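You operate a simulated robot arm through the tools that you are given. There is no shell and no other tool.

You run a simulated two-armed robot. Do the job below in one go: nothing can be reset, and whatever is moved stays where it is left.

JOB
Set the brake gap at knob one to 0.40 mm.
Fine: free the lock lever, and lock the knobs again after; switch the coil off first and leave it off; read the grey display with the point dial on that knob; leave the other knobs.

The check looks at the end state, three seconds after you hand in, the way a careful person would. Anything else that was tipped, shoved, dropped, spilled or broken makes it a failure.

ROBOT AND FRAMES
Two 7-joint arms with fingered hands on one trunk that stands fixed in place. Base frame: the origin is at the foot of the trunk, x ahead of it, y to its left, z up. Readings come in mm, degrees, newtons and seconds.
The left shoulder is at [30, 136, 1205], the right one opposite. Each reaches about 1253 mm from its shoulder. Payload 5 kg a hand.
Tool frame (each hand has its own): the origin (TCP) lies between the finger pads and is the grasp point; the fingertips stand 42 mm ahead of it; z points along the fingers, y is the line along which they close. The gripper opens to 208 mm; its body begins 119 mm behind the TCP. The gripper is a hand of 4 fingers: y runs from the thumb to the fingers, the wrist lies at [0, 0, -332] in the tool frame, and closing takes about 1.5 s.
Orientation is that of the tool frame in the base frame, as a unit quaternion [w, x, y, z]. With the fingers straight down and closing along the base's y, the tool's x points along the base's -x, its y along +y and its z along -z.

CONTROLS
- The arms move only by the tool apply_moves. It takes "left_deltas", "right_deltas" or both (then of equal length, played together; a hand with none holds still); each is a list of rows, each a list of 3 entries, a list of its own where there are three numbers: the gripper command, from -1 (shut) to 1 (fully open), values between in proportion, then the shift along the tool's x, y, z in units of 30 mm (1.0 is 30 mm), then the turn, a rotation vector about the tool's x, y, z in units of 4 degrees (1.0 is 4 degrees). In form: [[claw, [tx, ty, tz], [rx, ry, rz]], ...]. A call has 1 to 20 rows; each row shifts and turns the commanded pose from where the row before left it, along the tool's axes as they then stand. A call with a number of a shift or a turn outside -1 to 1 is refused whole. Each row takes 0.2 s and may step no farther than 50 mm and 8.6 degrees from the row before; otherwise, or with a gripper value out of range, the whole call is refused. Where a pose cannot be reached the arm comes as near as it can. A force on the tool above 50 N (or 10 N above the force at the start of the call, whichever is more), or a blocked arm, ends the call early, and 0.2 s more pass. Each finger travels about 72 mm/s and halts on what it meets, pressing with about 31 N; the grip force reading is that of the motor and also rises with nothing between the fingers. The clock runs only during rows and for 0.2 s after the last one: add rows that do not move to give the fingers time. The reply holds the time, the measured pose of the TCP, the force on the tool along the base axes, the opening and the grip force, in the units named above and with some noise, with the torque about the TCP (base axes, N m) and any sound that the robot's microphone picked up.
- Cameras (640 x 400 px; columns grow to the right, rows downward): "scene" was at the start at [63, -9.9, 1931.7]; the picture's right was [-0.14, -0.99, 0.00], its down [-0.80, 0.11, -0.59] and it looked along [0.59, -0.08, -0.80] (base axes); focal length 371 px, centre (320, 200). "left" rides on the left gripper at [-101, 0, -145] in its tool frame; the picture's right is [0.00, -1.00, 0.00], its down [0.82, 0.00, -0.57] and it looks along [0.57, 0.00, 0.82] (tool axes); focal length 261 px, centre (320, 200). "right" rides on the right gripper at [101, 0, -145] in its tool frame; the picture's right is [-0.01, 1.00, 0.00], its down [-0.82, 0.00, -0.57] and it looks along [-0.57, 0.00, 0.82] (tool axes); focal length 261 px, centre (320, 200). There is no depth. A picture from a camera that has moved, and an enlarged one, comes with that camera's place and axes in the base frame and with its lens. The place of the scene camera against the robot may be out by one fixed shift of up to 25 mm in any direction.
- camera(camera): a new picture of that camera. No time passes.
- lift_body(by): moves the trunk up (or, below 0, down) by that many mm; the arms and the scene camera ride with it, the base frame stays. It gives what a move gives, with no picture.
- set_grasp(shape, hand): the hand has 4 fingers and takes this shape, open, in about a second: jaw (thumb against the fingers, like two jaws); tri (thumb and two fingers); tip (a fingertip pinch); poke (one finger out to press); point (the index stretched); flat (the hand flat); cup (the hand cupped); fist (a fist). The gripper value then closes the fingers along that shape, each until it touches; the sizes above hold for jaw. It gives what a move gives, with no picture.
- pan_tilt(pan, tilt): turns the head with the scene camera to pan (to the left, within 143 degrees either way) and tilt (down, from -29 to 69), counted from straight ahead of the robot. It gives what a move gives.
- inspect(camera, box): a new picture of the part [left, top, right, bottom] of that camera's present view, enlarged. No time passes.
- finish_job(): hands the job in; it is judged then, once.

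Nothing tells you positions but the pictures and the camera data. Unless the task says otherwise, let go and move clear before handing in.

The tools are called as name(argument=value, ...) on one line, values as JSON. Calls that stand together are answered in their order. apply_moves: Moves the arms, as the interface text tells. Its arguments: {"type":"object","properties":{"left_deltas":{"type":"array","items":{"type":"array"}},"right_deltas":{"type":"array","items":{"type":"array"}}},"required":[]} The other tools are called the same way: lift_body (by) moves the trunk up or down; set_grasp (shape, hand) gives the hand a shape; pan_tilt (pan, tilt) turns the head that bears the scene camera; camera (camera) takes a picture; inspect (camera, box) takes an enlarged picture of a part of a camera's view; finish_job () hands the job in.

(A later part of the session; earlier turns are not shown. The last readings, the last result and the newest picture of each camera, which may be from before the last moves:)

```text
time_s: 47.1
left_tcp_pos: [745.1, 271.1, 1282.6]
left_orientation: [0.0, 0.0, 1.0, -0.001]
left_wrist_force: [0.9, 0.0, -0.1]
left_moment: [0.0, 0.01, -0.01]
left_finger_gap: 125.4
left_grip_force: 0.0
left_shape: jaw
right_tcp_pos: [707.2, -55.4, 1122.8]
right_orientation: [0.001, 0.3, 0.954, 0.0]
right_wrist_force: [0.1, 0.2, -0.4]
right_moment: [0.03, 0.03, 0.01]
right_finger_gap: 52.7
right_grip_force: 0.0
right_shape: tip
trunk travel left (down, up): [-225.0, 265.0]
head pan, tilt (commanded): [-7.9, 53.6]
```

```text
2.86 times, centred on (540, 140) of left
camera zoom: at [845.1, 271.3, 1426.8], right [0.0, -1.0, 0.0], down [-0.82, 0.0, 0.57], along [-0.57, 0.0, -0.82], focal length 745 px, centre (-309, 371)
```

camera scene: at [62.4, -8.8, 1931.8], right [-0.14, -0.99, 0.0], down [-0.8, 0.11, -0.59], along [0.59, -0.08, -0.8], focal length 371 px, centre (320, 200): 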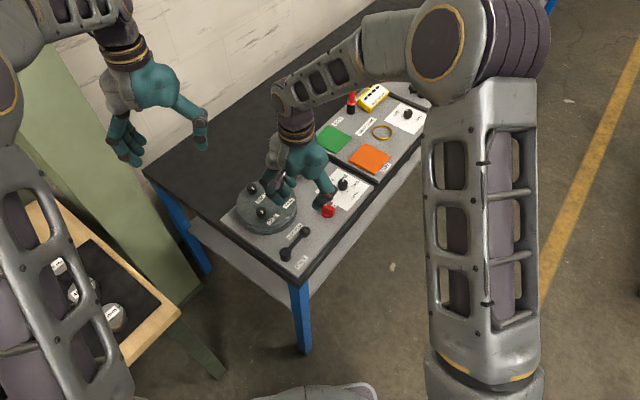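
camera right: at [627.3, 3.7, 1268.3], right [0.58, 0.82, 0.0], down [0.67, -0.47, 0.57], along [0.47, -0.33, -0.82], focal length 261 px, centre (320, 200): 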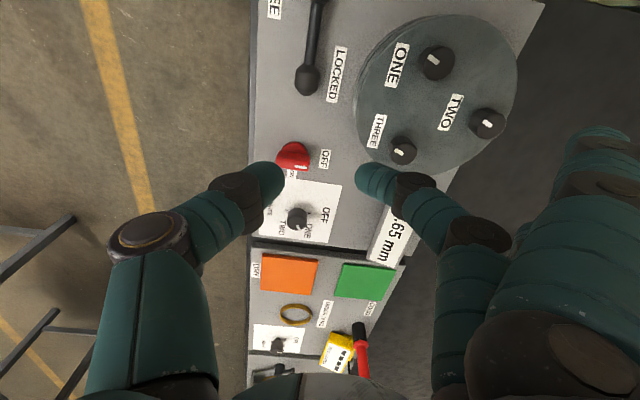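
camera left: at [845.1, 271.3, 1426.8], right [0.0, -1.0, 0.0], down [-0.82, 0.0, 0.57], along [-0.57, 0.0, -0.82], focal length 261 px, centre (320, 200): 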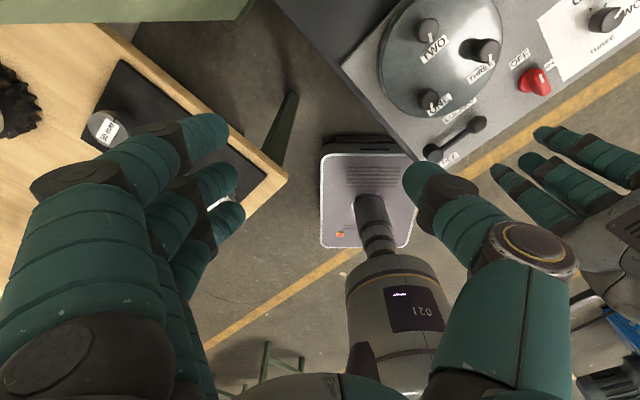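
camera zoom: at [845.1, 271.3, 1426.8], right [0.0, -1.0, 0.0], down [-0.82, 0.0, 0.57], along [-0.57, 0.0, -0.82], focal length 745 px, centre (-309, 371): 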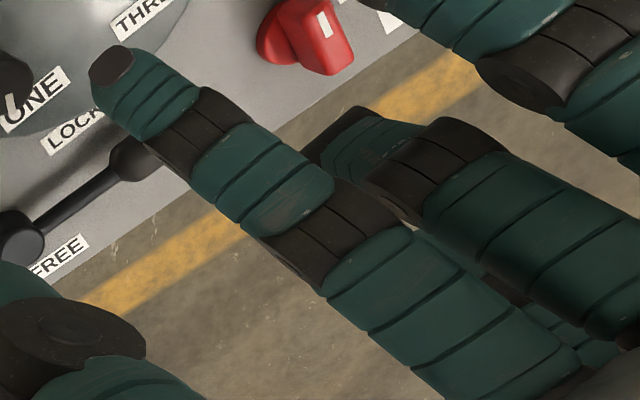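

The tip shape suits this: thumb and middle finger pinch while the index and ring fingers swing up out of the way. I'm closing the pinch as a narrow pusher, turning the hand in line with the lever, and moving it over the gap between ball and disc.

apply_moves(right_deltas=[[-0.8, [0, 0, 0], [0, 0, -1]], [-1, [0, 0, 0], [0, 0, -1]], [-1, [0, 0, 0], [0, 0, -1]], [-1, [0, 0, 0], [0, 0, -1]], [-1, [0, 0, 0], [0, 0, -1]], [-1, [0, 0, 0], [0, 0, -1]], [-1, [0, 0, 0], [0, 0, -1]], [-1, [0, 0, 0], [0, 0, -1]], [-1, [0, 0, 0], [0, 0, -1]], [-1, [0, 0, 0], [0, 0, -1]], [-1, [0, 0, 0], [0, 0, -1]], [-1, [0, 0, 0], [0, 0, -1]], [-1, [0, 0, 0], [0, 0, -1]], [-1, [0, 0, 0], [0, 0, -1]], [-1, [0, 0, 0], [0, 0, -1]], [-1, [0, 0, 0], [0, 0, -1]], [-1, [0, 0, 0], [0, 0, -1]], [-1, [0, 0, 0], [0, 0, -1]], [-1, [-0.38, 0.56, 0], [0, 0, -1]], [-1, [0, 0.56, 0], [0, 0, -1]]])

camera(camera="right")

inspect(camera="scene", box=[230, 120, 370, 260])

camera(camera="left")

```text
time_s: 51.3
left_tcp_pos: [744.3, 271.0, 1282.9]
left_orientation: [0.0, -0.001, 1.0, 0.0]
left_wrist_force: [-1.8, 0.1, 0.1]
left_moment: [0.04, -0.1, -0.05]
left_finger_gap: 125.3
left_grip_force: 0.1
left_shape: jaw
right_tcp_pos: [697.0, -25.1, 1125.2]
right_orientation: [0.0, -0.384, 0.923, 0.001]
right_wrist_force: [-0.1, -0.7, 0.7]
right_moment: [0.02, -0.05, -0.02]
right_finger_gap: 0.0
right_grip_force: 31.1
right_shape: tip
trunk travel left (down, up): [-225.0, 265.0]
head pan, tilt (commanded): [-7.9, 53.6]
```

```text
taken
camera right: at [626.6, -95.7, 1269.3], right [-0.71, 0.71, 0.0], down [0.58, 0.58, 0.57], along [0.41, 0.4, -0.82], focal length 261 px, centre (320, 200)
```

right: 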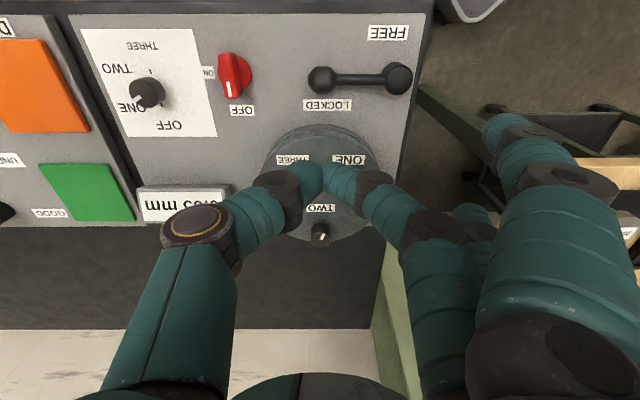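

```text
2.86 times, centred on (300, 190) of scene
camera zoom: at [61.9, -10.1, 1931.8], right [-0.14, -0.99, 0.0], down [-0.8, 0.11, -0.59], along [0.59, -0.08, -0.8], focal length 1061 px, centre (377, 229)
```

zoom: 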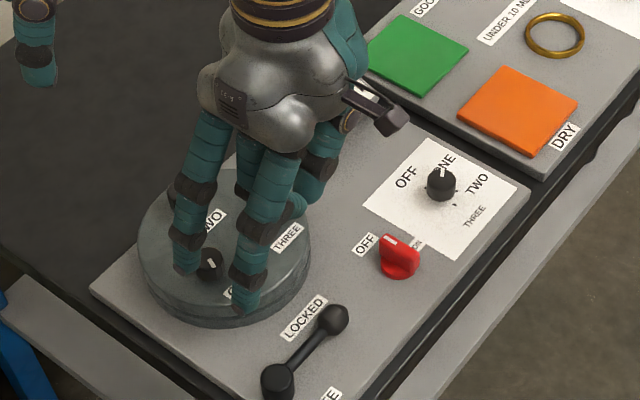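

```text
taken
camera left: at [844.4, 270.8, 1427.4], right [0.0, -1.0, 0.0], down [-0.82, 0.0, 0.57], along [-0.57, 0.0, -0.82], focal length 261 px, centre (320, 200)
```

left: 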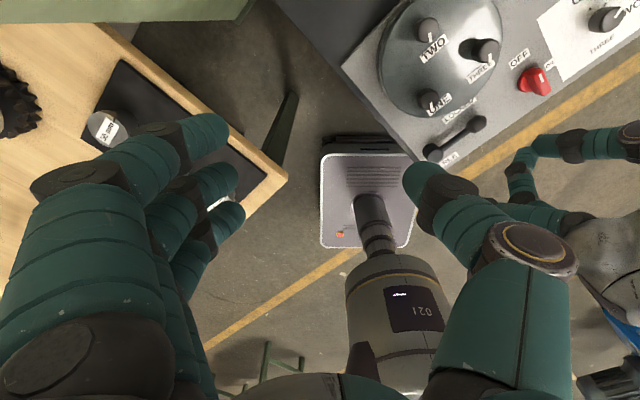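

The pinch is lined up above the gap between ball and disc. I'm lowering part-way and checking clearances.

apply_moves(right_deltas=[[-1, [0, 0, 1], [0, 0, 0]], [-1, [0, 0, 1], [0, 0, 0]], [-1, [0, 0, 1], [0, 0, 0]], [-1, [0, 0, 1], [0, 0, 0]], [-1, [0, 0, 0.5], [0, 0, 0]], [-1, [0, 0, 0], [0, 0, 0]]])

camera(camera="right")

inspect(camera="scene", box=[230, 160, 350, 270])

inspect(camera="left", box=[380, 60, 560, 200])

```text
time_s: 52.7
left_tcp_pos: [744.1, 270.0, 1282.1]
left_orientation: [-0.001, 0.0, 1.0, 0.0]
left_wrist_force: [-0.5, -0.1, -0.4]
left_moment: [0.02, 0.0, 0.02]
left_finger_gap: 125.4
left_grip_force: 0.0
left_shape: jaw
right_tcp_pos: [698.2, -23.5, 988.0]
right_orientation: [0.0, -0.384, 0.923, 0.0]
right_wrist_force: [-0.2, -1.1, -0.4]
right_moment: [0.05, -0.02, -0.01]
right_finger_gap: 0.0
right_grip_force: 31.0
right_shape: tip
trunk travel left (down, up): [-225.0, 265.0]
head pan, tilt (commanded): [-7.9, 53.6]
```

```text
taken
camera right: at [627.4, -94.0, 1132.9], right [-0.7, 0.71, 0.0], down [0.58, 0.58, 0.57], along [0.41, 0.4, -0.82], focal length 261 px, centre (320, 200)
```

right: 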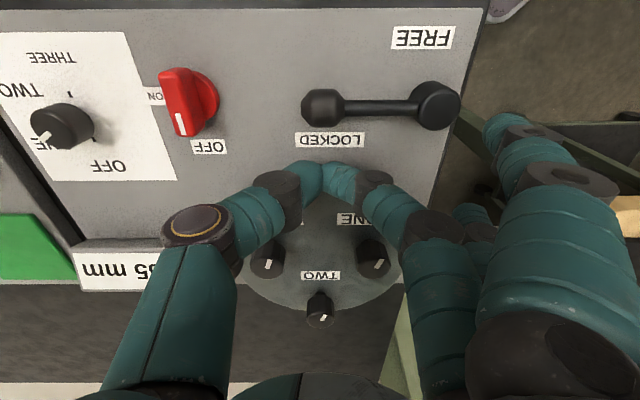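

```text
3.64 times, centred on (290, 215) of scene
camera zoom: at [62.9, -9.7, 1931.8], right [-0.14, -0.99, 0.0], down [-0.8, 0.11, -0.59], along [0.59, -0.08, -0.8], focal length 1350 px, centre (429, 146)
```

zoom: 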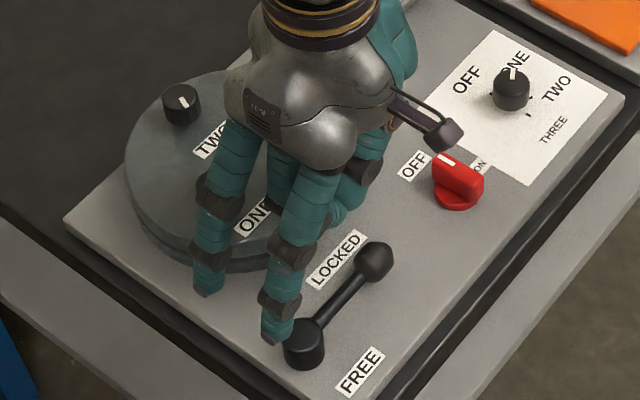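

```text
2.86 times, centred on (470, 130) of left
camera zoom: at [845.0, 271.3, 1426.8], right [0.0, -1.0, 0.0], down [-0.82, 0.0, 0.57], along [-0.57, 0.0, -0.82], focal length 745 px, centre (-109, 400)
```

zoom: 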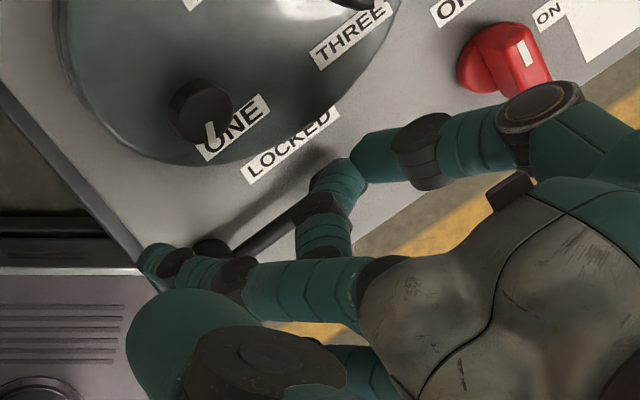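

The index tip would come close to the pivot drum. I'm opening the pinch a little, which lifts the index outward and also lets the two fingertips cradle the ball.

apply_moves(right_deltas=[[-0.75, [0, 0, 0], [0, 0, 0]], [-0.75, [0, 0, 0], [0, 0, 0]], [-0.75, [0, 0, 0], [0, 0, 0]]])

camera(camera="right")

inspect(camera="scene", box=[230, 160, 350, 270])

inspect(camera="left", box=[380, 60, 560, 200])

```text
time_s: 53.5
left_tcp_pos: [744.6, 270.5, 1281.9]
left_orientation: [0.001, 0.001, 1.0, 0.001]
left_wrist_force: [0.9, 0.1, 0.1]
left_moment: [-0.02, 0.01, -0.02]
left_finger_gap: 125.5
left_grip_force: 0.0
left_shape: jaw
right_tcp_pos: [698.6, -23.4, 988.6]
right_orientation: [0.0, -0.384, 0.923, 0.001]
right_wrist_force: [0.5, -0.3, -0.2]
right_moment: [0.0, 0.02, 0.05]
right_finger_gap: 25.4
right_grip_force: 0.1
right_shape: tip
trunk travel left (down, up): [-225.0, 265.0]
head pan, tilt (commanded): [-7.9, 53.6]
```

```text
taken
camera right: at [627.4, -93.9, 1133.0], right [-0.7, 0.71, 0.0], down [0.58, 0.58, 0.57], along [0.41, 0.4, -0.82], focal length 261 px, centre (320, 200)
```

right: 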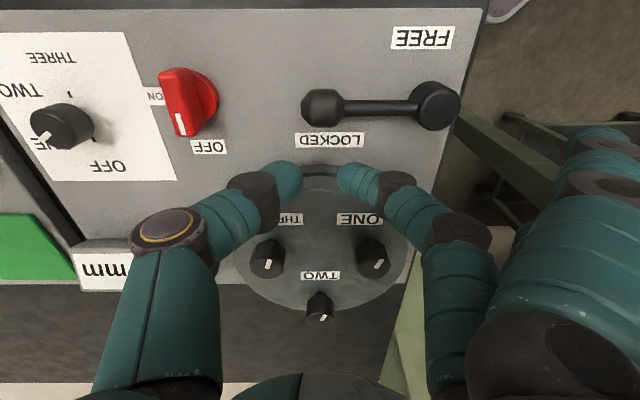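

```text
3.64 times, centred on (290, 215) of scene
camera zoom: at [63.0, -9.7, 1931.7], right [-0.14, -0.99, 0.0], down [-0.8, 0.11, -0.59], along [0.59, -0.08, -0.8], focal length 1350 px, centre (429, 146)
```

zoom: 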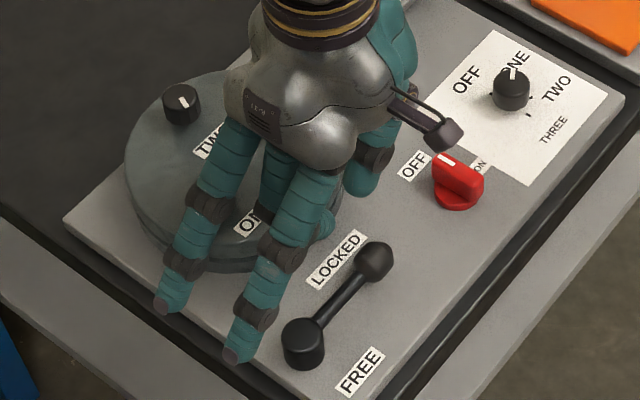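

```text
2.86 times, centred on (470, 130) of left
camera zoom: at [845.2, 271.3, 1426.7], right [0.0, -1.0, 0.0], down [-0.82, 0.0, 0.57], along [-0.57, 0.0, -0.82], focal length 745 px, centre (-109, 400)
```

zoom: 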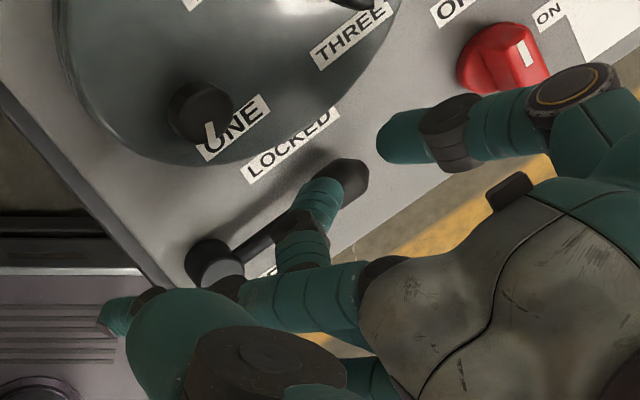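

Clearances look fine: about 14 mm to the ball and 16 mm to the disc rim after a small shift. I'm lowering the fingertips to ball height.

apply_moves(right_deltas=[[-0.75, [0.17, 0, 0.4], [0, 0, 0]], [-0.75, [0, 0, 0.5], [0, 0, 0]], [-0.75, [0, 0, 0.45], [0, 0, 0]], [-0.75, [0, 0, 0], [0, 0, 0]]])

camera(camera="right")

inspect(camera="left", box=[380, 60, 560, 200])

inspect(camera="scene", box=[230, 160, 350, 270])

```text
time_s: 54.5
left_tcp_pos: [745.6, 269.5, 1282.6]
left_orientation: [0.001, -0.001, 1.0, 0.001]
left_wrist_force: [-0.1, -0.4, -0.3]
left_moment: [0.0, -0.01, 0.0]
left_finger_gap: 125.5
left_grip_force: 0.0
left_shape: jaw
right_tcp_pos: [693.8, -26.9, 949.5]
right_orientation: [0.0, -0.383, 0.924, 0.0]
right_wrist_force: [-1.0, 0.2, -0.1]
right_moment: [-0.03, -0.02, -0.05]
right_finger_gap: 25.7
right_grip_force: 0.1
right_shape: tip
trunk travel left (down, up): [-225.0, 265.0]
head pan, tilt (commanded): [-7.9, 53.6]
```

```text
taken
camera right: at [623.1, -97.5, 1094.2], right [-0.7, 0.71, 0.0], down [0.58, 0.58, 0.57], along [0.41, 0.4, -0.82], focal length 261 px, centre (320, 200)
```

right: 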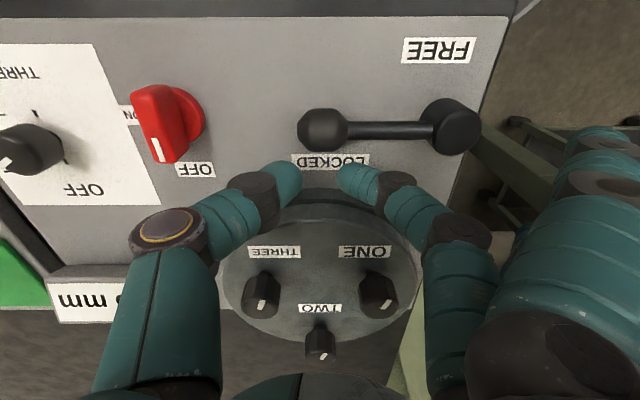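

```text
2.86 times, centred on (470, 130) of left
camera zoom: at [844.9, 271.3, 1427.0], right [0.0, -1.0, 0.0], down [-0.82, 0.0, 0.57], along [-0.57, 0.0, -0.82], focal length 745 px, centre (-109, 400)
```

zoom: 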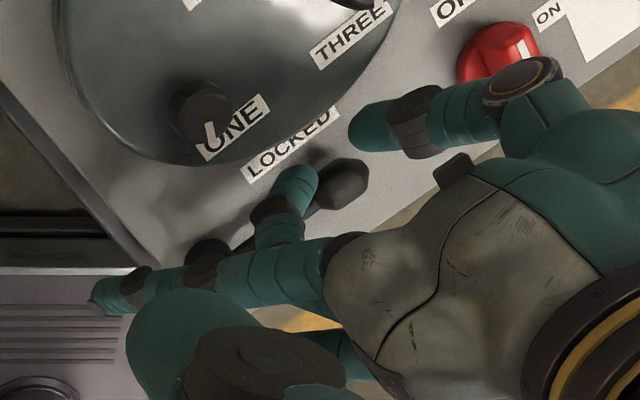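

```text
3.64 times, centred on (290, 215) of scene
camera zoom: at [62.6, -9.8, 1931.8], right [-0.14, -0.99, 0.0], down [-0.8, 0.11, -0.59], along [0.59, -0.08, -0.8], focal length 1350 px, centre (429, 146)
```

zoom: 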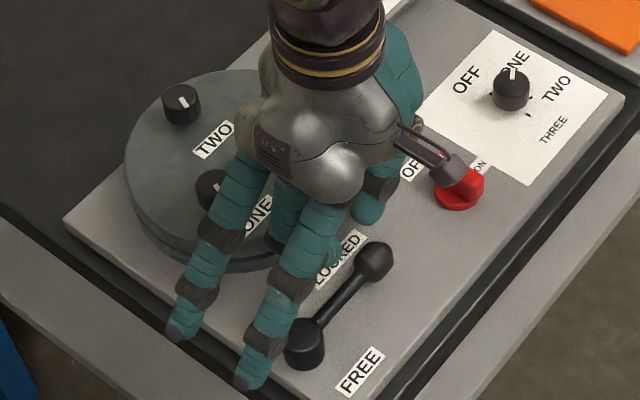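

The ball sits just in front of the two fingertips. I'm making contact and sweeping the lever clockwise about its pivot, with the hand turning along, as a first 20°.

apply_moves(right_deltas=[[-0.75, [0.2, 0, 0], [0, 0, 0]], [-0.75, [0.2, 0, 0], [0, 0, 0]], [-0.75, [0.233, -0.036, 0], [0, 0, 1]], [-0.75, [0.233, -0.036, 0], [0, 0, 1]], [-0.75, [0.233, -0.036, 0], [0, 0, 1]], [-0.75, [0.233, -0.036, 0], [0, 0, 1]], [-0.75, [0.233, -0.036, 0], [0, 0, 1]]])

camera(camera="right")

inspect(camera="scene", box=[230, 160, 350, 270])

```text
time_s: 56.1
left_tcp_pos: [745.1, 271.9, 1281.4]
left_orientation: [0.0, 0.0, 1.0, 0.0]
left_wrist_force: [-0.4, 0.2, 0.4]
left_moment: [0.0, -0.01, -0.01]
left_finger_gap: 125.6
left_grip_force: 0.0
left_shape: jaw
right_tcp_pos: [659.8, -60.8, 948.5]
right_orientation: [0.0, -0.216, 0.976, 0.001]
right_wrist_force: [1.4, 0.3, 0.1]
right_moment: [0.0, -0.05, -0.02]
right_finger_gap: 25.6
right_grip_force: 0.1
right_shape: tip
trunk travel left (down, up): [-225.0, 265.0]
head pan, tilt (commanded): [-7.9, 53.6]
```

```text
taken
camera right: at [570.3, -102.0, 1092.8], right [-0.42, 0.91, 0.0], down [0.75, 0.34, 0.57], along [0.52, 0.24, -0.82], focal length 261 px, centre (320, 200)
```

right: 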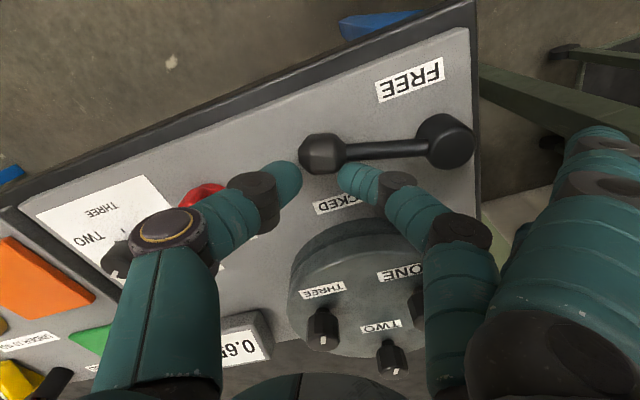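

```text
3.64 times, centred on (290, 215) of scene
camera zoom: at [62.8, -9.7, 1931.7], right [-0.14, -0.99, 0.0], down [-0.8, 0.11, -0.59], along [0.59, -0.08, -0.8], focal length 1350 px, centre (429, 146)
```

zoom: 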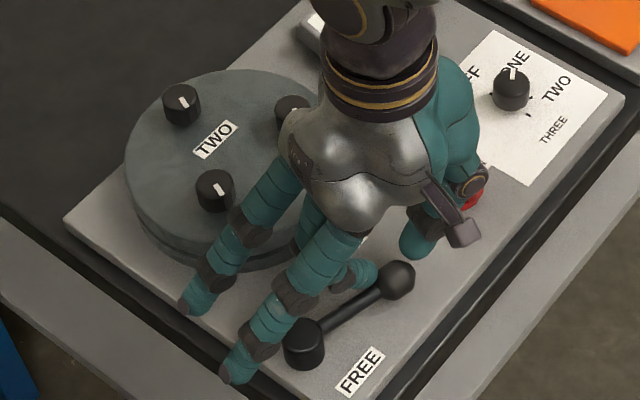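

The lever follows easily. I'm continuing the sweep.

apply_moves(right_deltas=[[-0.75, [0.233, -0.036, 0], [0, 0, 1]], [-0.75, [0.233, -0.036, 0], [0, 0, 1]], [-0.75, [0.233, -0.036, 0], [0, 0, 1]], [-0.75, [0.233, -0.036, 0], [0, 0, 1]], [-0.75, [0.233, -0.036, 0], [0, 0, 1]], [-0.75, [0.233, -0.036, 0], [0, 0, 1]]])

camera(camera="right")

inspect(camera="scene", box=[230, 160, 370, 290])

```text
time_s: 57.5
left_tcp_pos: [745.1, 271.8, 1281.4]
left_orientation: [0.0, 0.0, 1.0, 0.0]
left_wrist_force: [-0.4, -0.7, 0.2]
left_moment: [-0.02, 0.0, -0.01]
left_finger_gap: 125.5
left_grip_force: 0.0
left_shape: jaw
right_tcp_pos: [622.4, -77.0, 947.7]
right_orientation: [0.0, -0.008, 1.0, 0.001]
right_wrist_force: [1.2, 0.4, -0.2]
right_moment: [0.01, -0.06, -0.01]
right_finger_gap: 25.5
right_grip_force: 0.2
right_shape: tip
trunk travel left (down, up): [-225.0, 265.0]
head pan, tilt (commanded): [-7.9, 53.6]
```

```text
taken
camera right: at [522.7, -78.4, 1093.2], right [-0.01, 1.0, 0.0], down [0.82, 0.01, 0.57], along [0.57, 0.01, -0.82], focal length 261 px, centre (320, 200)
```

right: 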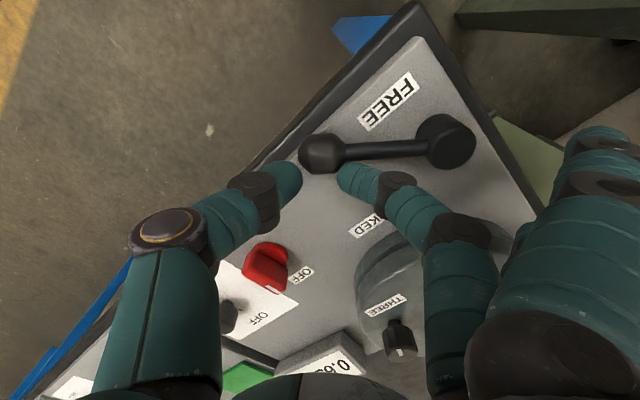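

```text
3.08 times, centred on (300, 225) of scene
camera zoom: at [62.7, -9.6, 1931.8], right [-0.14, -0.99, 0.0], down [-0.8, 0.11, -0.59], along [0.59, -0.08, -0.8], focal length 1142 px, centre (382, 123)
```

zoom: 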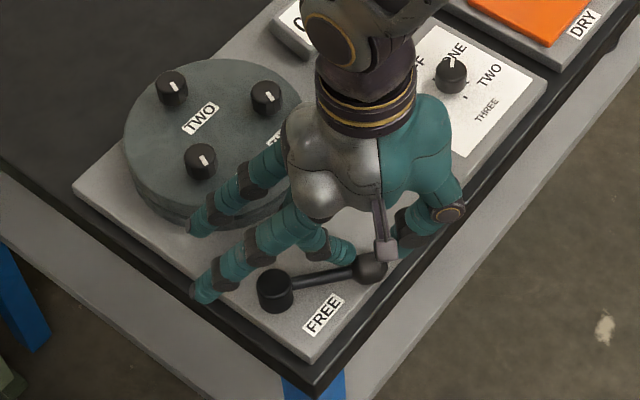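

Still moving freely at about 45°. I'm continuing in smaller steps and looking for the stop at FREE.

apply_moves(right_deltas=[[-0.75, [0.31, -0.03, 0], [0, 0, 0.9]], [-0.75, [0.31, -0.04, 0], [0, 0, 0.9]], [-0.75, [0.31, -0.05, 0], [0, 0, 0.9]]])

camera(camera="right")

inspect(camera="scene", box=[230, 160, 370, 290])

```text
time_s: 58.3
left_tcp_pos: [745.3, 271.4, 1282.3]
left_orientation: [0.0, 0.001, 1.0, 0.0]
left_wrist_force: [0.2, 0.3, -0.3]
left_moment: [0.03, 0.07, 0.02]
left_finger_gap: 125.4
left_grip_force: 0.1
left_shape: jaw
right_tcp_pos: [592.7, -82.4, 946.6]
right_orientation: [-0.002, 0.085, 0.996, -0.001]
right_wrist_force: [-1.0, 0.9, 1.1]
right_moment: [0.03, 0.17, 0.04]
right_finger_gap: 26.1
right_grip_force: 0.0
right_shape: tip
trunk travel left (down, up): [-225.0, 265.0]
head pan, tilt (commanded): [-7.9, 53.6]
```

```text
taken
camera right: at [494.6, -63.4, 1091.9], right [0.18, 0.98, 0.0], down [0.81, -0.14, 0.57], along [0.56, -0.1, -0.82], focal length 261 px, centre (320, 200)
```

right: 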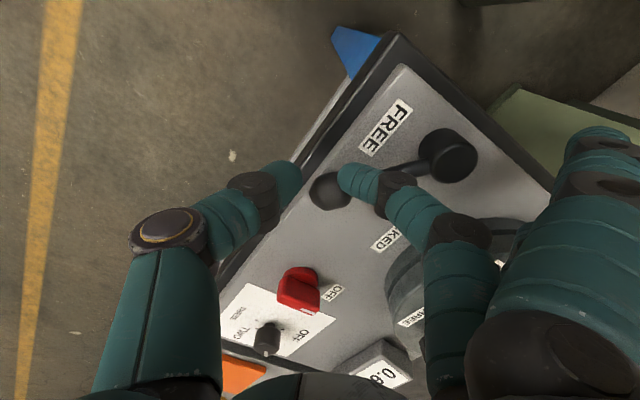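

```text
3.08 times, centred on (300, 225) of scene
camera zoom: at [63.5, -10.1, 1931.5], right [-0.14, -0.99, 0.0], down [-0.8, 0.11, -0.59], along [0.59, -0.08, -0.81], focal length 1142 px, centre (382, 123)
```

zoom: 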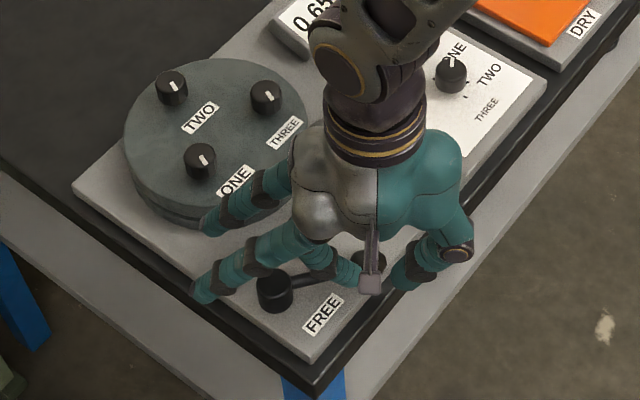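

The fingertips slipped over the ball, and the lever seems to have stopped roughly 40° round. I'm lifting clear to see where it is.

apply_moves(right_deltas=[[-0.75, [0, 0, -0.5], [0, 0, 0]], [-0.75, [0, 0, -1], [0, 0, 0]], [-0.75, [0, 0, -1], [0, 0, 0]], [-0.75, [0.5, 0, -1], [0, 0, 0]], [-0.75, [0.5, 0, -1], [0, 0, 0]]])

camera(camera="right")

inspect(camera="scene", box=[230, 160, 370, 290])

inspect(camera="left", box=[380, 60, 560, 200])

```text
time_s: 59.5
left_tcp_pos: [743.7, 270.3, 1282.9]
left_orientation: [0.0, 0.0, 1.0, 0.0]
left_wrist_force: [-0.3, 0.0, -0.2]
left_moment: [-0.03, -0.05, -0.02]
left_finger_gap: 125.6
left_grip_force: 0.0
left_shape: jaw
right_tcp_pos: [561.4, -76.6, 1083.6]
right_orientation: [0.0, 0.084, 0.996, -0.001]
right_wrist_force: [-1.0, 0.9, 0.3]
right_moment: [-0.04, -0.1, 0.02]
right_finger_gap: 25.8
right_grip_force: 0.1
right_shape: tip
trunk travel left (down, up): [-225.0, 265.0]
head pan, tilt (commanded): [-7.9, 53.6]
```

```text
taken
camera right: at [463.6, -57.9, 1228.7], right [0.17, 0.98, 0.0], down [0.81, -0.14, 0.57], along [0.56, -0.1, -0.82], focal length 261 px, centre (320, 200)
```

right: 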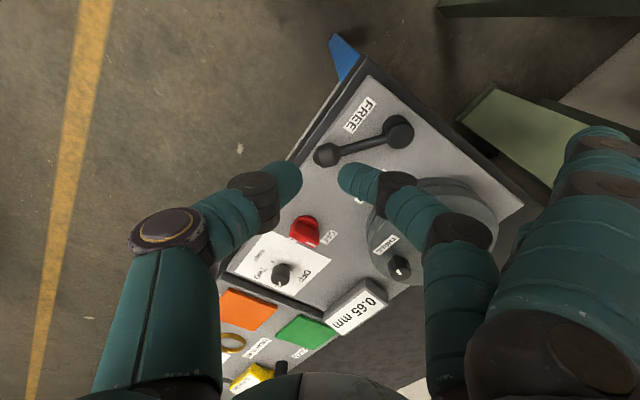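

```text
3.08 times, centred on (300, 225) of scene
camera zoom: at [61.5, -9.7, 1931.8], right [-0.14, -0.99, 0.0], down [-0.8, 0.11, -0.59], along [0.59, -0.08, -0.8], focal length 1142 px, centre (382, 123)
```

zoom: 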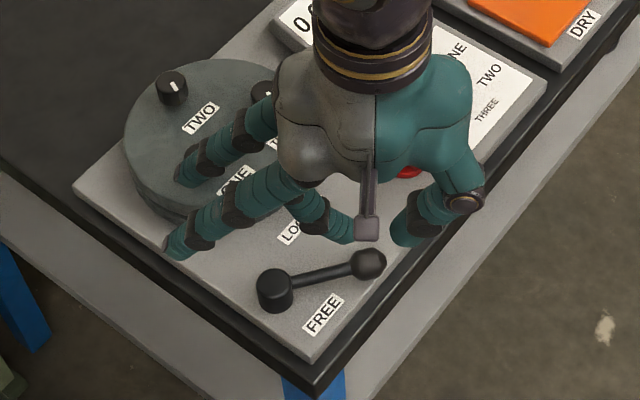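

```text
2.86 times, centred on (470, 130) of left
camera zoom: at [844.0, 271.6, 1427.7], right [0.0, -1.0, 0.0], down [-0.82, 0.0, 0.57], along [-0.57, 0.0, -0.82], focal length 745 px, centre (-109, 400)
```

zoom: 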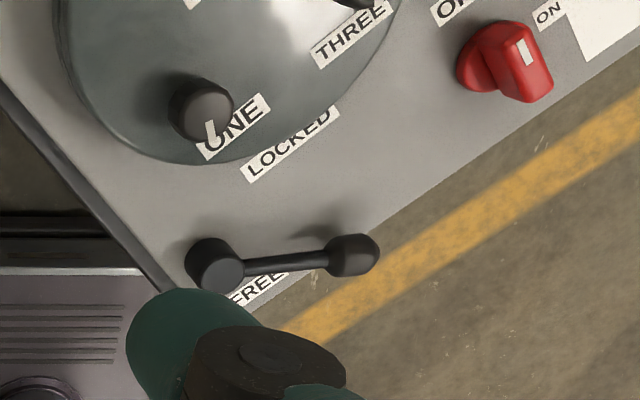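

The lever is about 39° round from LOCKED, near the FREE label. To check that this is its stop, I'm bringing the fingertips back beside the ball a little lower and pressing gently.

apply_moves(right_deltas=[[-0.75, [0, 0, 0], [0, 0, -0.83]], [-0.75, [0, 0, 0], [0, 0, -0.83]], [-0.75, [0, 0, 0], [0, 0, -0.83]], [-0.75, [0, 0, 0], [0, 0, -0.83]], [-0.75, [0, 0, 0], [0, 0, -0.83]], [-0.75, [-0.93, -0.114, 0], [0, 0, 0]], [-0.75, [-0.93, -0.114, 0], [0, 0, 0]], [-0.75, [-0.93, -0.114, 0], [0, 0, 0]], [-0.75, [0, 0, 1], [0, 0, 0]], [-0.75, [0, 0, 1], [0, 0, 0]], [-0.75, [0, 0, 1], [0, 0, 0]], [-0.75, [0, 0, 0.8], [0, 0, 0]], [-0.75, [0, 0, 0], [0, 0, 0]]])

camera(camera="right")

inspect(camera="left", box=[380, 60, 560, 200])

```text
time_s: 62.3
left_tcp_pos: [744.7, 271.8, 1284.3]
left_orientation: [0.0, 0.0, 1.0, 0.0]
left_wrist_force: [-1.1, 0.5, 0.0]
left_moment: [0.07, -0.03, -0.02]
left_finger_gap: 125.2
left_grip_force: 0.0
left_shape: jaw
right_tcp_pos: [649.2, -76.5, 967.8]
right_orientation: [0.0, -0.06, 0.998, 0.0]
right_wrist_force: [-0.5, 0.0, 0.5]
right_moment: [0.04, -0.01, -0.03]
right_finger_gap: 26.0
right_grip_force: 0.1
right_shape: tip
trunk travel left (down, up): [-225.0, 265.0]
head pan, tilt (commanded): [-7.9, 53.6]
```

```text
taken
camera right: at [550.1, -87.7, 1113.1], right [-0.11, 0.99, 0.0], down [0.82, 0.09, 0.57], along [0.57, 0.07, -0.82], focal length 261 px, centre (320, 200)
```

right: 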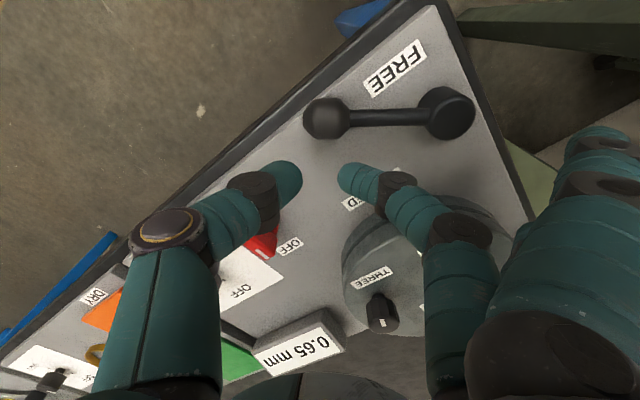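

```text
2.86 times, centred on (470, 130) of left
camera zoom: at [844.7, 271.2, 1427.1], right [0.0, -1.0, 0.0], down [-0.82, 0.0, 0.57], along [-0.57, 0.0, -0.82], focal length 745 px, centre (-109, 400)
```

zoom: 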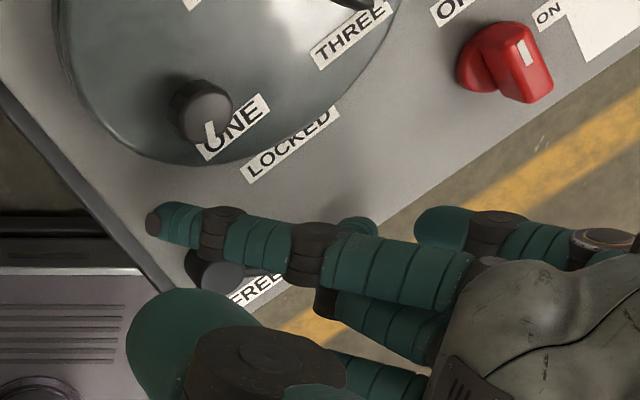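

apply_moves(right_deltas=[[-0.75, [0, 0, 0.5], [0, 0, 0]], [-0.75, [0, 0, 0.45], [0, 0, 0]], [-0.75, [0.25, 0, 0], [0, 0, 0]], [-0.75, [0.25, 0, 0], [0, 0, 0]], [-0.75, [0.1, 0, 0], [0, 0, 0]]])

apply_moves(right_deltas=[[-0.75, [0.1, 0, 0], [0, 0, 0.3]], [-0.75, [0.1, 0, 0], [0, 0, 0.3]]])

camera(camera="right")

```text
time_s: 63.5
left_tcp_pos: [745.0, 272.2, 1282.7]
left_orientation: [0.0, 0.001, 1.0, 0.0]
left_wrist_force: [-0.7, 0.2, -0.5]
left_moment: [0.04, -0.03, 0.02]
left_finger_gap: 125.7
left_grip_force: 0.1
left_shape: jaw
right_tcp_pos: [631.0, -77.1, 942.3]
right_orientation: [0.0, -0.058, 0.998, 0.0]
right_wrist_force: [0.8, 0.6, 0.4]
right_moment: [0.03, -0.05, 0.0]
right_finger_gap: 26.0
right_grip_force: 0.1
right_shape: tip
trunk travel left (down, up): [-225.0, 265.0]
head pan, tilt (commanded): [-7.9, 53.6]
```

```text
time_s: 64.1
left_tcp_pos: [745.4, 271.3, 1282.3]
left_orientation: [-0.001, 0.0, 1.0, 0.0]
left_wrist_force: [1.1, 0.0, 0.2]
left_moment: [0.0, 0.02, 0.0]
left_finger_gap: 125.1
left_grip_force: 0.1
left_shape: jaw
right_tcp_pos: [625.7, -77.2, 941.5]
right_orientation: [0.001, -0.039, 0.999, 0.0]
right_wrist_force: [3.0, 1.0, 1.3]
right_moment: [0.06, -0.12, -0.08]
right_finger_gap: 25.8
right_grip_force: 0.1
right_shape: tip
trunk travel left (down, up): [-225.0, 265.0]
head pan, tilt (commanded): [-7.9, 53.6]
```

```text
taken
camera right: at [526.4, -84.5, 1085.4], right [-0.07, 1.0, 0.0], down [0.82, 0.06, 0.57], along [0.57, 0.04, -0.82], focal length 261 px, centre (320, 200)
```

right: 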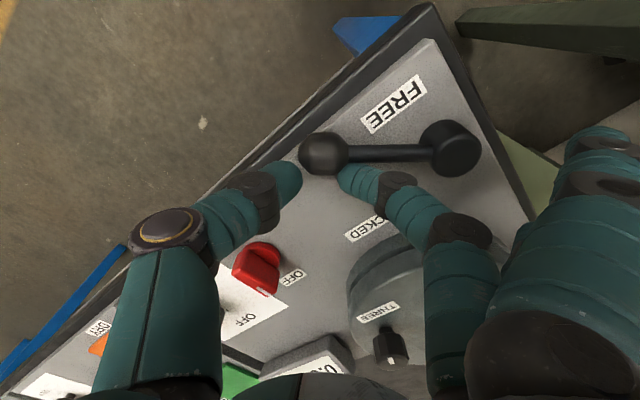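

apply_moves(right_deltas=[[-0.75, [0.1, 0, 0], [0, 0, 0]], [-0.75, [0.1, 0, 0], [0, 0, 0]]])

camera(camera="right")

```text
time_s: 64.7
left_tcp_pos: [746.4, 271.3, 1281.0]
left_orientation: [0.0, 0.0, 1.0, 0.0]
left_wrist_force: [0.0, -0.1, 0.6]
left_moment: [0.0, 0.01, -0.02]
left_finger_gap: 125.5
left_grip_force: 0.0
left_shape: jaw
right_tcp_pos: [624.1, -77.5, 941.1]
right_orientation: [0.002, -0.039, 0.999, 0.001]
right_wrist_force: [26.6, 2.9, 2.4]
right_moment: [0.18, -0.91, -0.71]
right_finger_gap: 25.8
right_grip_force: 0.1
right_shape: tip
trunk travel left (down, up): [-225.0, 265.0]
head pan, tilt (commanded): [-7.9, 53.6]
```

```text
taken
camera right: at [524.1, -84.8, 1085.6], right [-0.07, 1.0, 0.0], down [0.82, 0.06, 0.58], along [0.57, 0.04, -0.82], focal length 261 px, centre (320, 200)
```

right: 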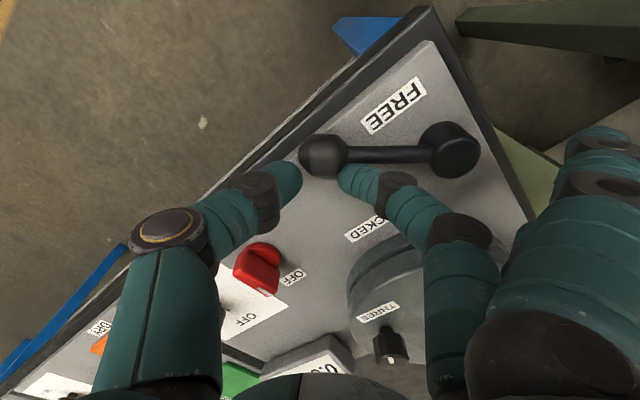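

Force jumps to about 27 N with no travel, so the lever is against its stop at FREE. I'm backing off, lifting the right hand, and moving it clear to the right.

apply_moves(right_deltas=[[-0.75, [-0.4, 0, 0], [0, 0, 0]], [-0.75, [-0.3, 0, 0], [0, 0, 0]], [-0.75, [0, 0, -1], [0, 0, 0]], [-0.75, [0, 0, -1], [0, 0, 0]], [-0.75, [0, 0, -1], [0, 0, 0]], [-0.75, [0, 0, -1], [0, 0, 0]], [-0.75, [0, 0, -1], [0, 0, 0]], [-0.75, [-0.2, -1, -0.5], [0, 0, 0]], [-0.75, [-0.2, -1, -0.5], [0, 0, 0]], [-0.75, [-0.2, -1, -0.5], [0, 0, 0]], [-0.75, [-0.2, -1, -0.5], [0, 0, 0]], [-0.75, [-0.2, -1, 0], [0, 0, 0]], [-0.75, [-0.2, -1, 0], [0, 0, 0]], [-0.75, [-0.2, -1, 0], [0, 0, 0]], [-0.75, [-0.2, -1, 0], [0, 0, 0]], [-0.75, [-0.2, -1, 0], [0, 0, 0]]])

camera(camera="scene")

camera(camera="left")

inspect(camera="scene", box=[220, 140, 380, 280])

```text
time_s: 68.1
left_tcp_pos: [744.6, 269.8, 1283.0]
left_orientation: [0.0, 0.0, 1.0, 0.0]
left_wrist_force: [0.1, -0.6, -1.2]
left_moment: [0.12, 0.05, -0.02]
left_finger_gap: 125.6
left_grip_force: 0.1
left_shape: jaw
right_tcp_pos: [714.6, -343.7, 1149.2]
right_orientation: [0.0, -0.039, 0.999, 0.001]
right_wrist_force: [-1.2, -0.9, 0.5]
right_moment: [0.02, 0.03, 0.02]
right_finger_gap: 25.8
right_grip_force: 0.0
right_shape: tip
trunk travel left (down, up): [-225.0, 265.0]
head pan, tilt (commanded): [-7.9, 53.6]
```

```text
taken
camera scene: at [63.3, -11.4, 1931.7], right [-0.14, -0.99, 0.0], down [-0.8, 0.11, -0.59], along [0.59, -0.08, -0.8], focal length 371 px, centre (320, 200)
```

scene: 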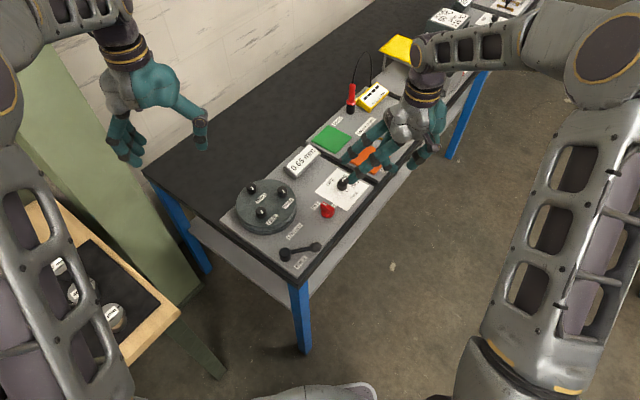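

```text
taken
camera left: at [845.3, 269.9, 1426.9], right [0.0, -1.0, 0.0], down [-0.82, 0.0, 0.57], along [-0.57, 0.0, -0.82], focal length 261 px, centre (320, 200)
```

left: 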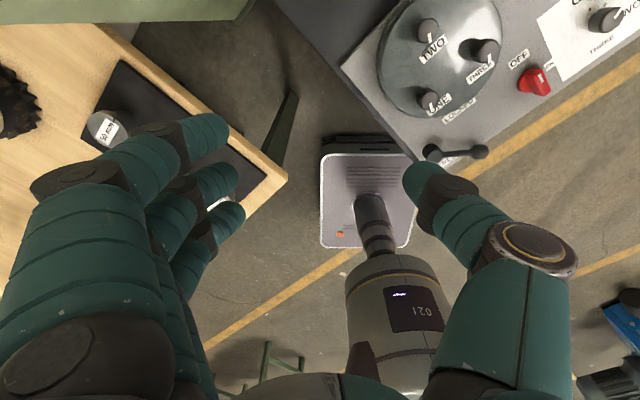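

```text
2.86 times, centred on (300, 210) of scene
camera zoom: at [63.3, -11.4, 1931.7], right [-0.14, -0.99, 0.0], down [-0.8, 0.11, -0.59], along [0.59, -0.08, -0.8], focal length 1061 px, centre (377, 171)
```

zoom: 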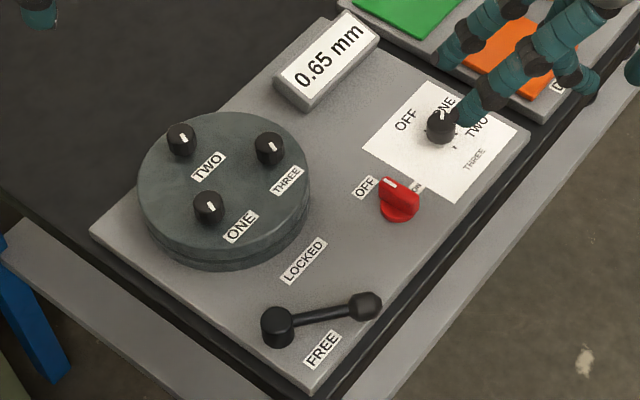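

The lever points to FREE and the display is visible from the head camera at 0.65 mm. I'm bringing the left hand above knob ONE, near (728,83) with its top near z 967.

apply_moves(left_deltas=[[-0.3, [0.079, -0.89, 0.824], [0, 0, 0]], [-0.3, [0.079, -0.89, 0.824], [0, 0, 0]], [-0.3, [0.079, -0.89, 0.824], [0, 0, 0]], [-0.3, [0.079, -0.89, 0.824], [0, 0, 0]], [-0.3, [0.079, -0.89, 0.824], [0, 0, 0]], [-0.3, [0.079, -0.89, 0.824], [0, 0, 0]], [-0.3, [0.079, -0.89, 0.824], [0, 0, 0]], [-0.3, [0, 0, 0], [0, 0, 0]]])

camera(camera="left")

camera(camera="scene")

inspect(camera="left", box=[240, 60, 400, 200])

```text
time_s: 69.9
left_tcp_pos: [726.6, 85.3, 1107.1]
left_orientation: [0.0, 0.0, 1.0, 0.0]
left_wrist_force: [-0.8, 0.1, 0.7]
left_moment: [-0.08, -0.06, -0.01]
left_finger_gap: 73.2
left_grip_force: 0.0
left_shape: jaw
right_tcp_pos: [714.2, -341.0, 1149.7]
right_orientation: [0.001, -0.039, 0.999, 0.0]
right_wrist_force: [0.1, -0.6, -0.4]
right_moment: [-0.06, -0.03, 0.01]
right_finger_gap: 25.8
right_grip_force: 0.1
right_shape: tip
trunk travel left (down, up): [-225.0, 265.0]
head pan, tilt (commanded): [-7.9, 53.6]
```

```text
taken
camera left: at [826.2, 85.7, 1251.9], right [0.01, -1.0, 0.0], down [-0.82, 0.0, 0.57], along [-0.57, 0.0, -0.82], focal length 261 px, centre (320, 200)
```

left: 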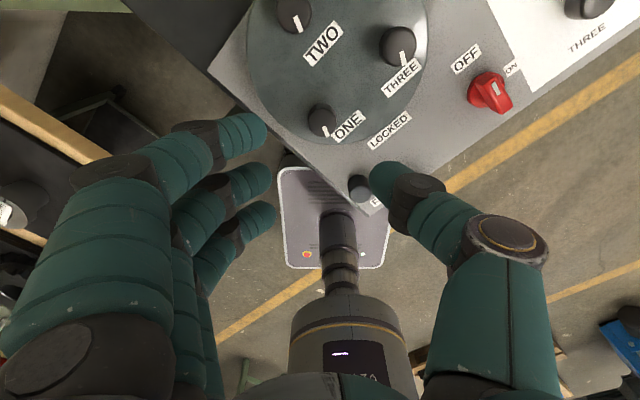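

```text
taken
camera scene: at [62.1, -8.5, 1931.8], right [-0.14, -0.99, 0.0], down [-0.8, 0.11, -0.59], along [0.59, -0.08, -0.8], focal length 371 px, centre (320, 200)
```

scene: 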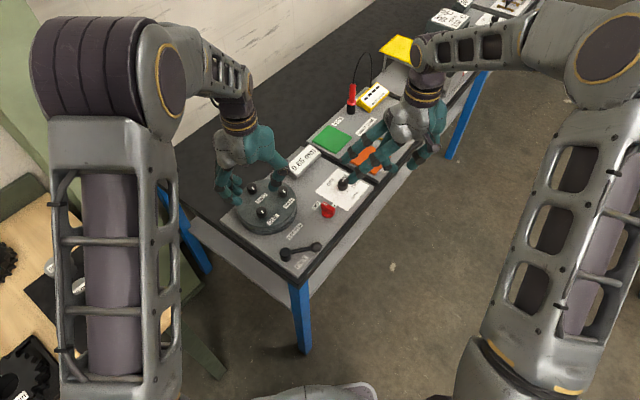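

```text
2.86 times, centred on (320, 130) of left
camera zoom: at [826.2, 85.7, 1251.9], right [0.01, -1.0, 0.0], down [-0.82, 0.0, 0.57], along [-0.57, 0.0, -0.82], focal length 745 px, centre (320, 400)
```

zoom: 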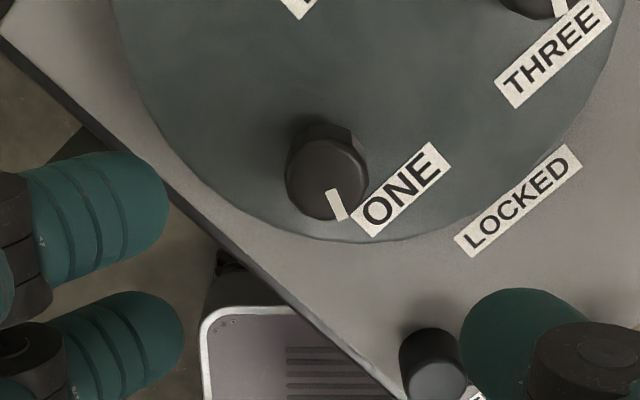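

Knob ONE's axis is near (730,82). I'm lowering the left hand over it with a moderate opening.

apply_moves(left_deltas=[[-0.4, [-0.113, -0.093, 0.5], [0, 0, 0]], [-0.4, [0, 0, 1], [0, 0, 0]], [-0.4, [0, 0, 1], [0, 0, 0]], [-0.4, [0, 0, 0.4], [0, 0, 0]], [-0.4, [0, 0, 0], [0, 0, 0]]])

camera(camera="left")

inspect(camera="scene", box=[210, 110, 350, 240])

```text
time_s: 71.1
left_tcp_pos: [729.7, 81.2, 1021.5]
left_orientation: [0.0, 0.001, 1.0, 0.0]
left_wrist_force: [0.2, -0.6, 0.2]
left_moment: [0.04, 0.0, -0.02]
left_finger_gap: 62.8
left_grip_force: 0.1
left_shape: jaw
right_tcp_pos: [714.2, -343.5, 1149.7]
right_orientation: [0.0, -0.038, 0.999, 0.0]
right_wrist_force: [0.5, 0.1, -0.9]
right_moment: [0.0, 0.0, 0.0]
right_finger_gap: 25.8
right_grip_force: 0.0
right_shape: tip
trunk travel left (down, up): [-225.0, 265.0]
head pan, tilt (commanded): [-7.9, 53.6]
```

```text
taken
camera left: at [830.0, 82.3, 1164.7], right [0.0, -1.0, 0.0], down [-0.82, 0.0, 0.57], along [-0.57, 0.0, -0.82], focal length 261 px, centre (320, 200)
```

left: 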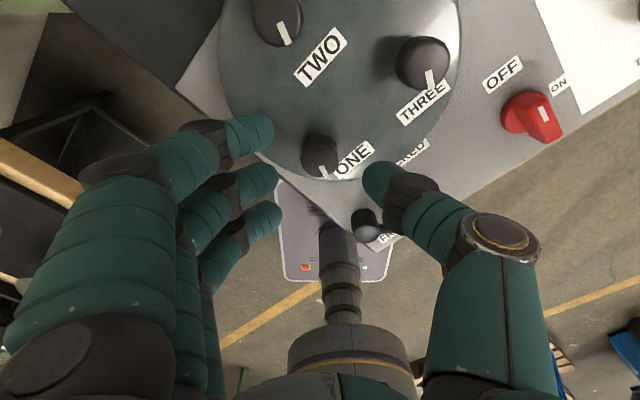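

```text
3.08 times, centred on (280, 175) of scene
camera zoom: at [63.1, -10.2, 1931.8], right [-0.14, -0.99, 0.0], down [-0.8, 0.11, -0.59], along [0.59, -0.08, -0.8], focal length 1142 px, centre (443, 277)
```

zoom: 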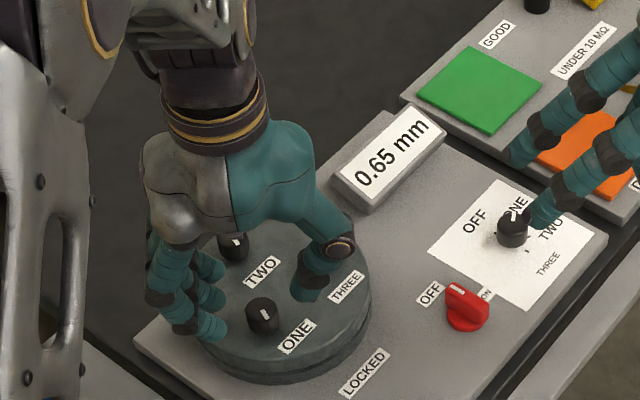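

The knob is centred between thumb and middle finger, and the display is readable. I'm lowering to grip height and closing.

apply_moves(left_deltas=[[-0.4, [0, 0.02, 0.5], [0, 0, 0]], [-0.4, [0, 0, 0.5], [0, 0, 0]], [-0.4, [0, 0, 0], [0, 0, 0]]])

camera(camera="left")

```text
time_s: 71.9
left_tcp_pos: [728.9, 81.2, 989.8]
left_orientation: [0.001, 0.0, 1.0, -0.001]
left_wrist_force: [-0.4, -0.4, 0.1]
left_moment: [0.01, 0.02, 0.05]
left_finger_gap: 63.1
left_grip_force: 0.0
left_shape: jaw
right_tcp_pos: [713.4, -341.4, 1150.1]
right_orientation: [0.001, -0.041, 0.999, 0.0]
right_wrist_force: [0.3, 0.4, 0.2]
right_moment: [0.02, -0.01, 0.02]
right_finger_gap: 25.6
right_grip_force: 0.1
right_shape: tip
trunk travel left (down, up): [-225.0, 265.0]
head pan, tilt (commanded): [-7.9, 53.6]
```

```text
taken
camera left: at [829.7, 82.7, 1135.0], right [0.0, -1.0, 0.0], down [-0.82, 0.0, 0.57], along [-0.57, 0.0, -0.82], focal length 261 px, centre (320, 200)
```

left: 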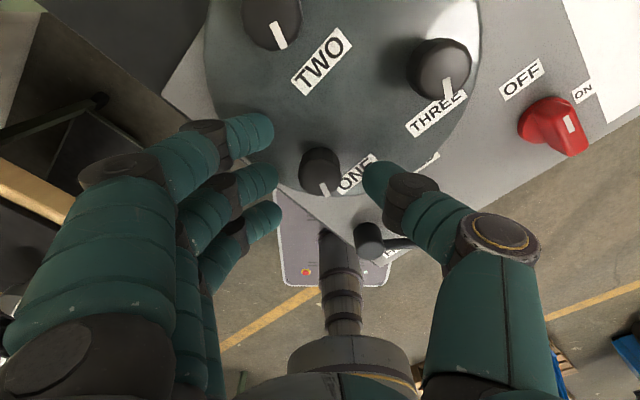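

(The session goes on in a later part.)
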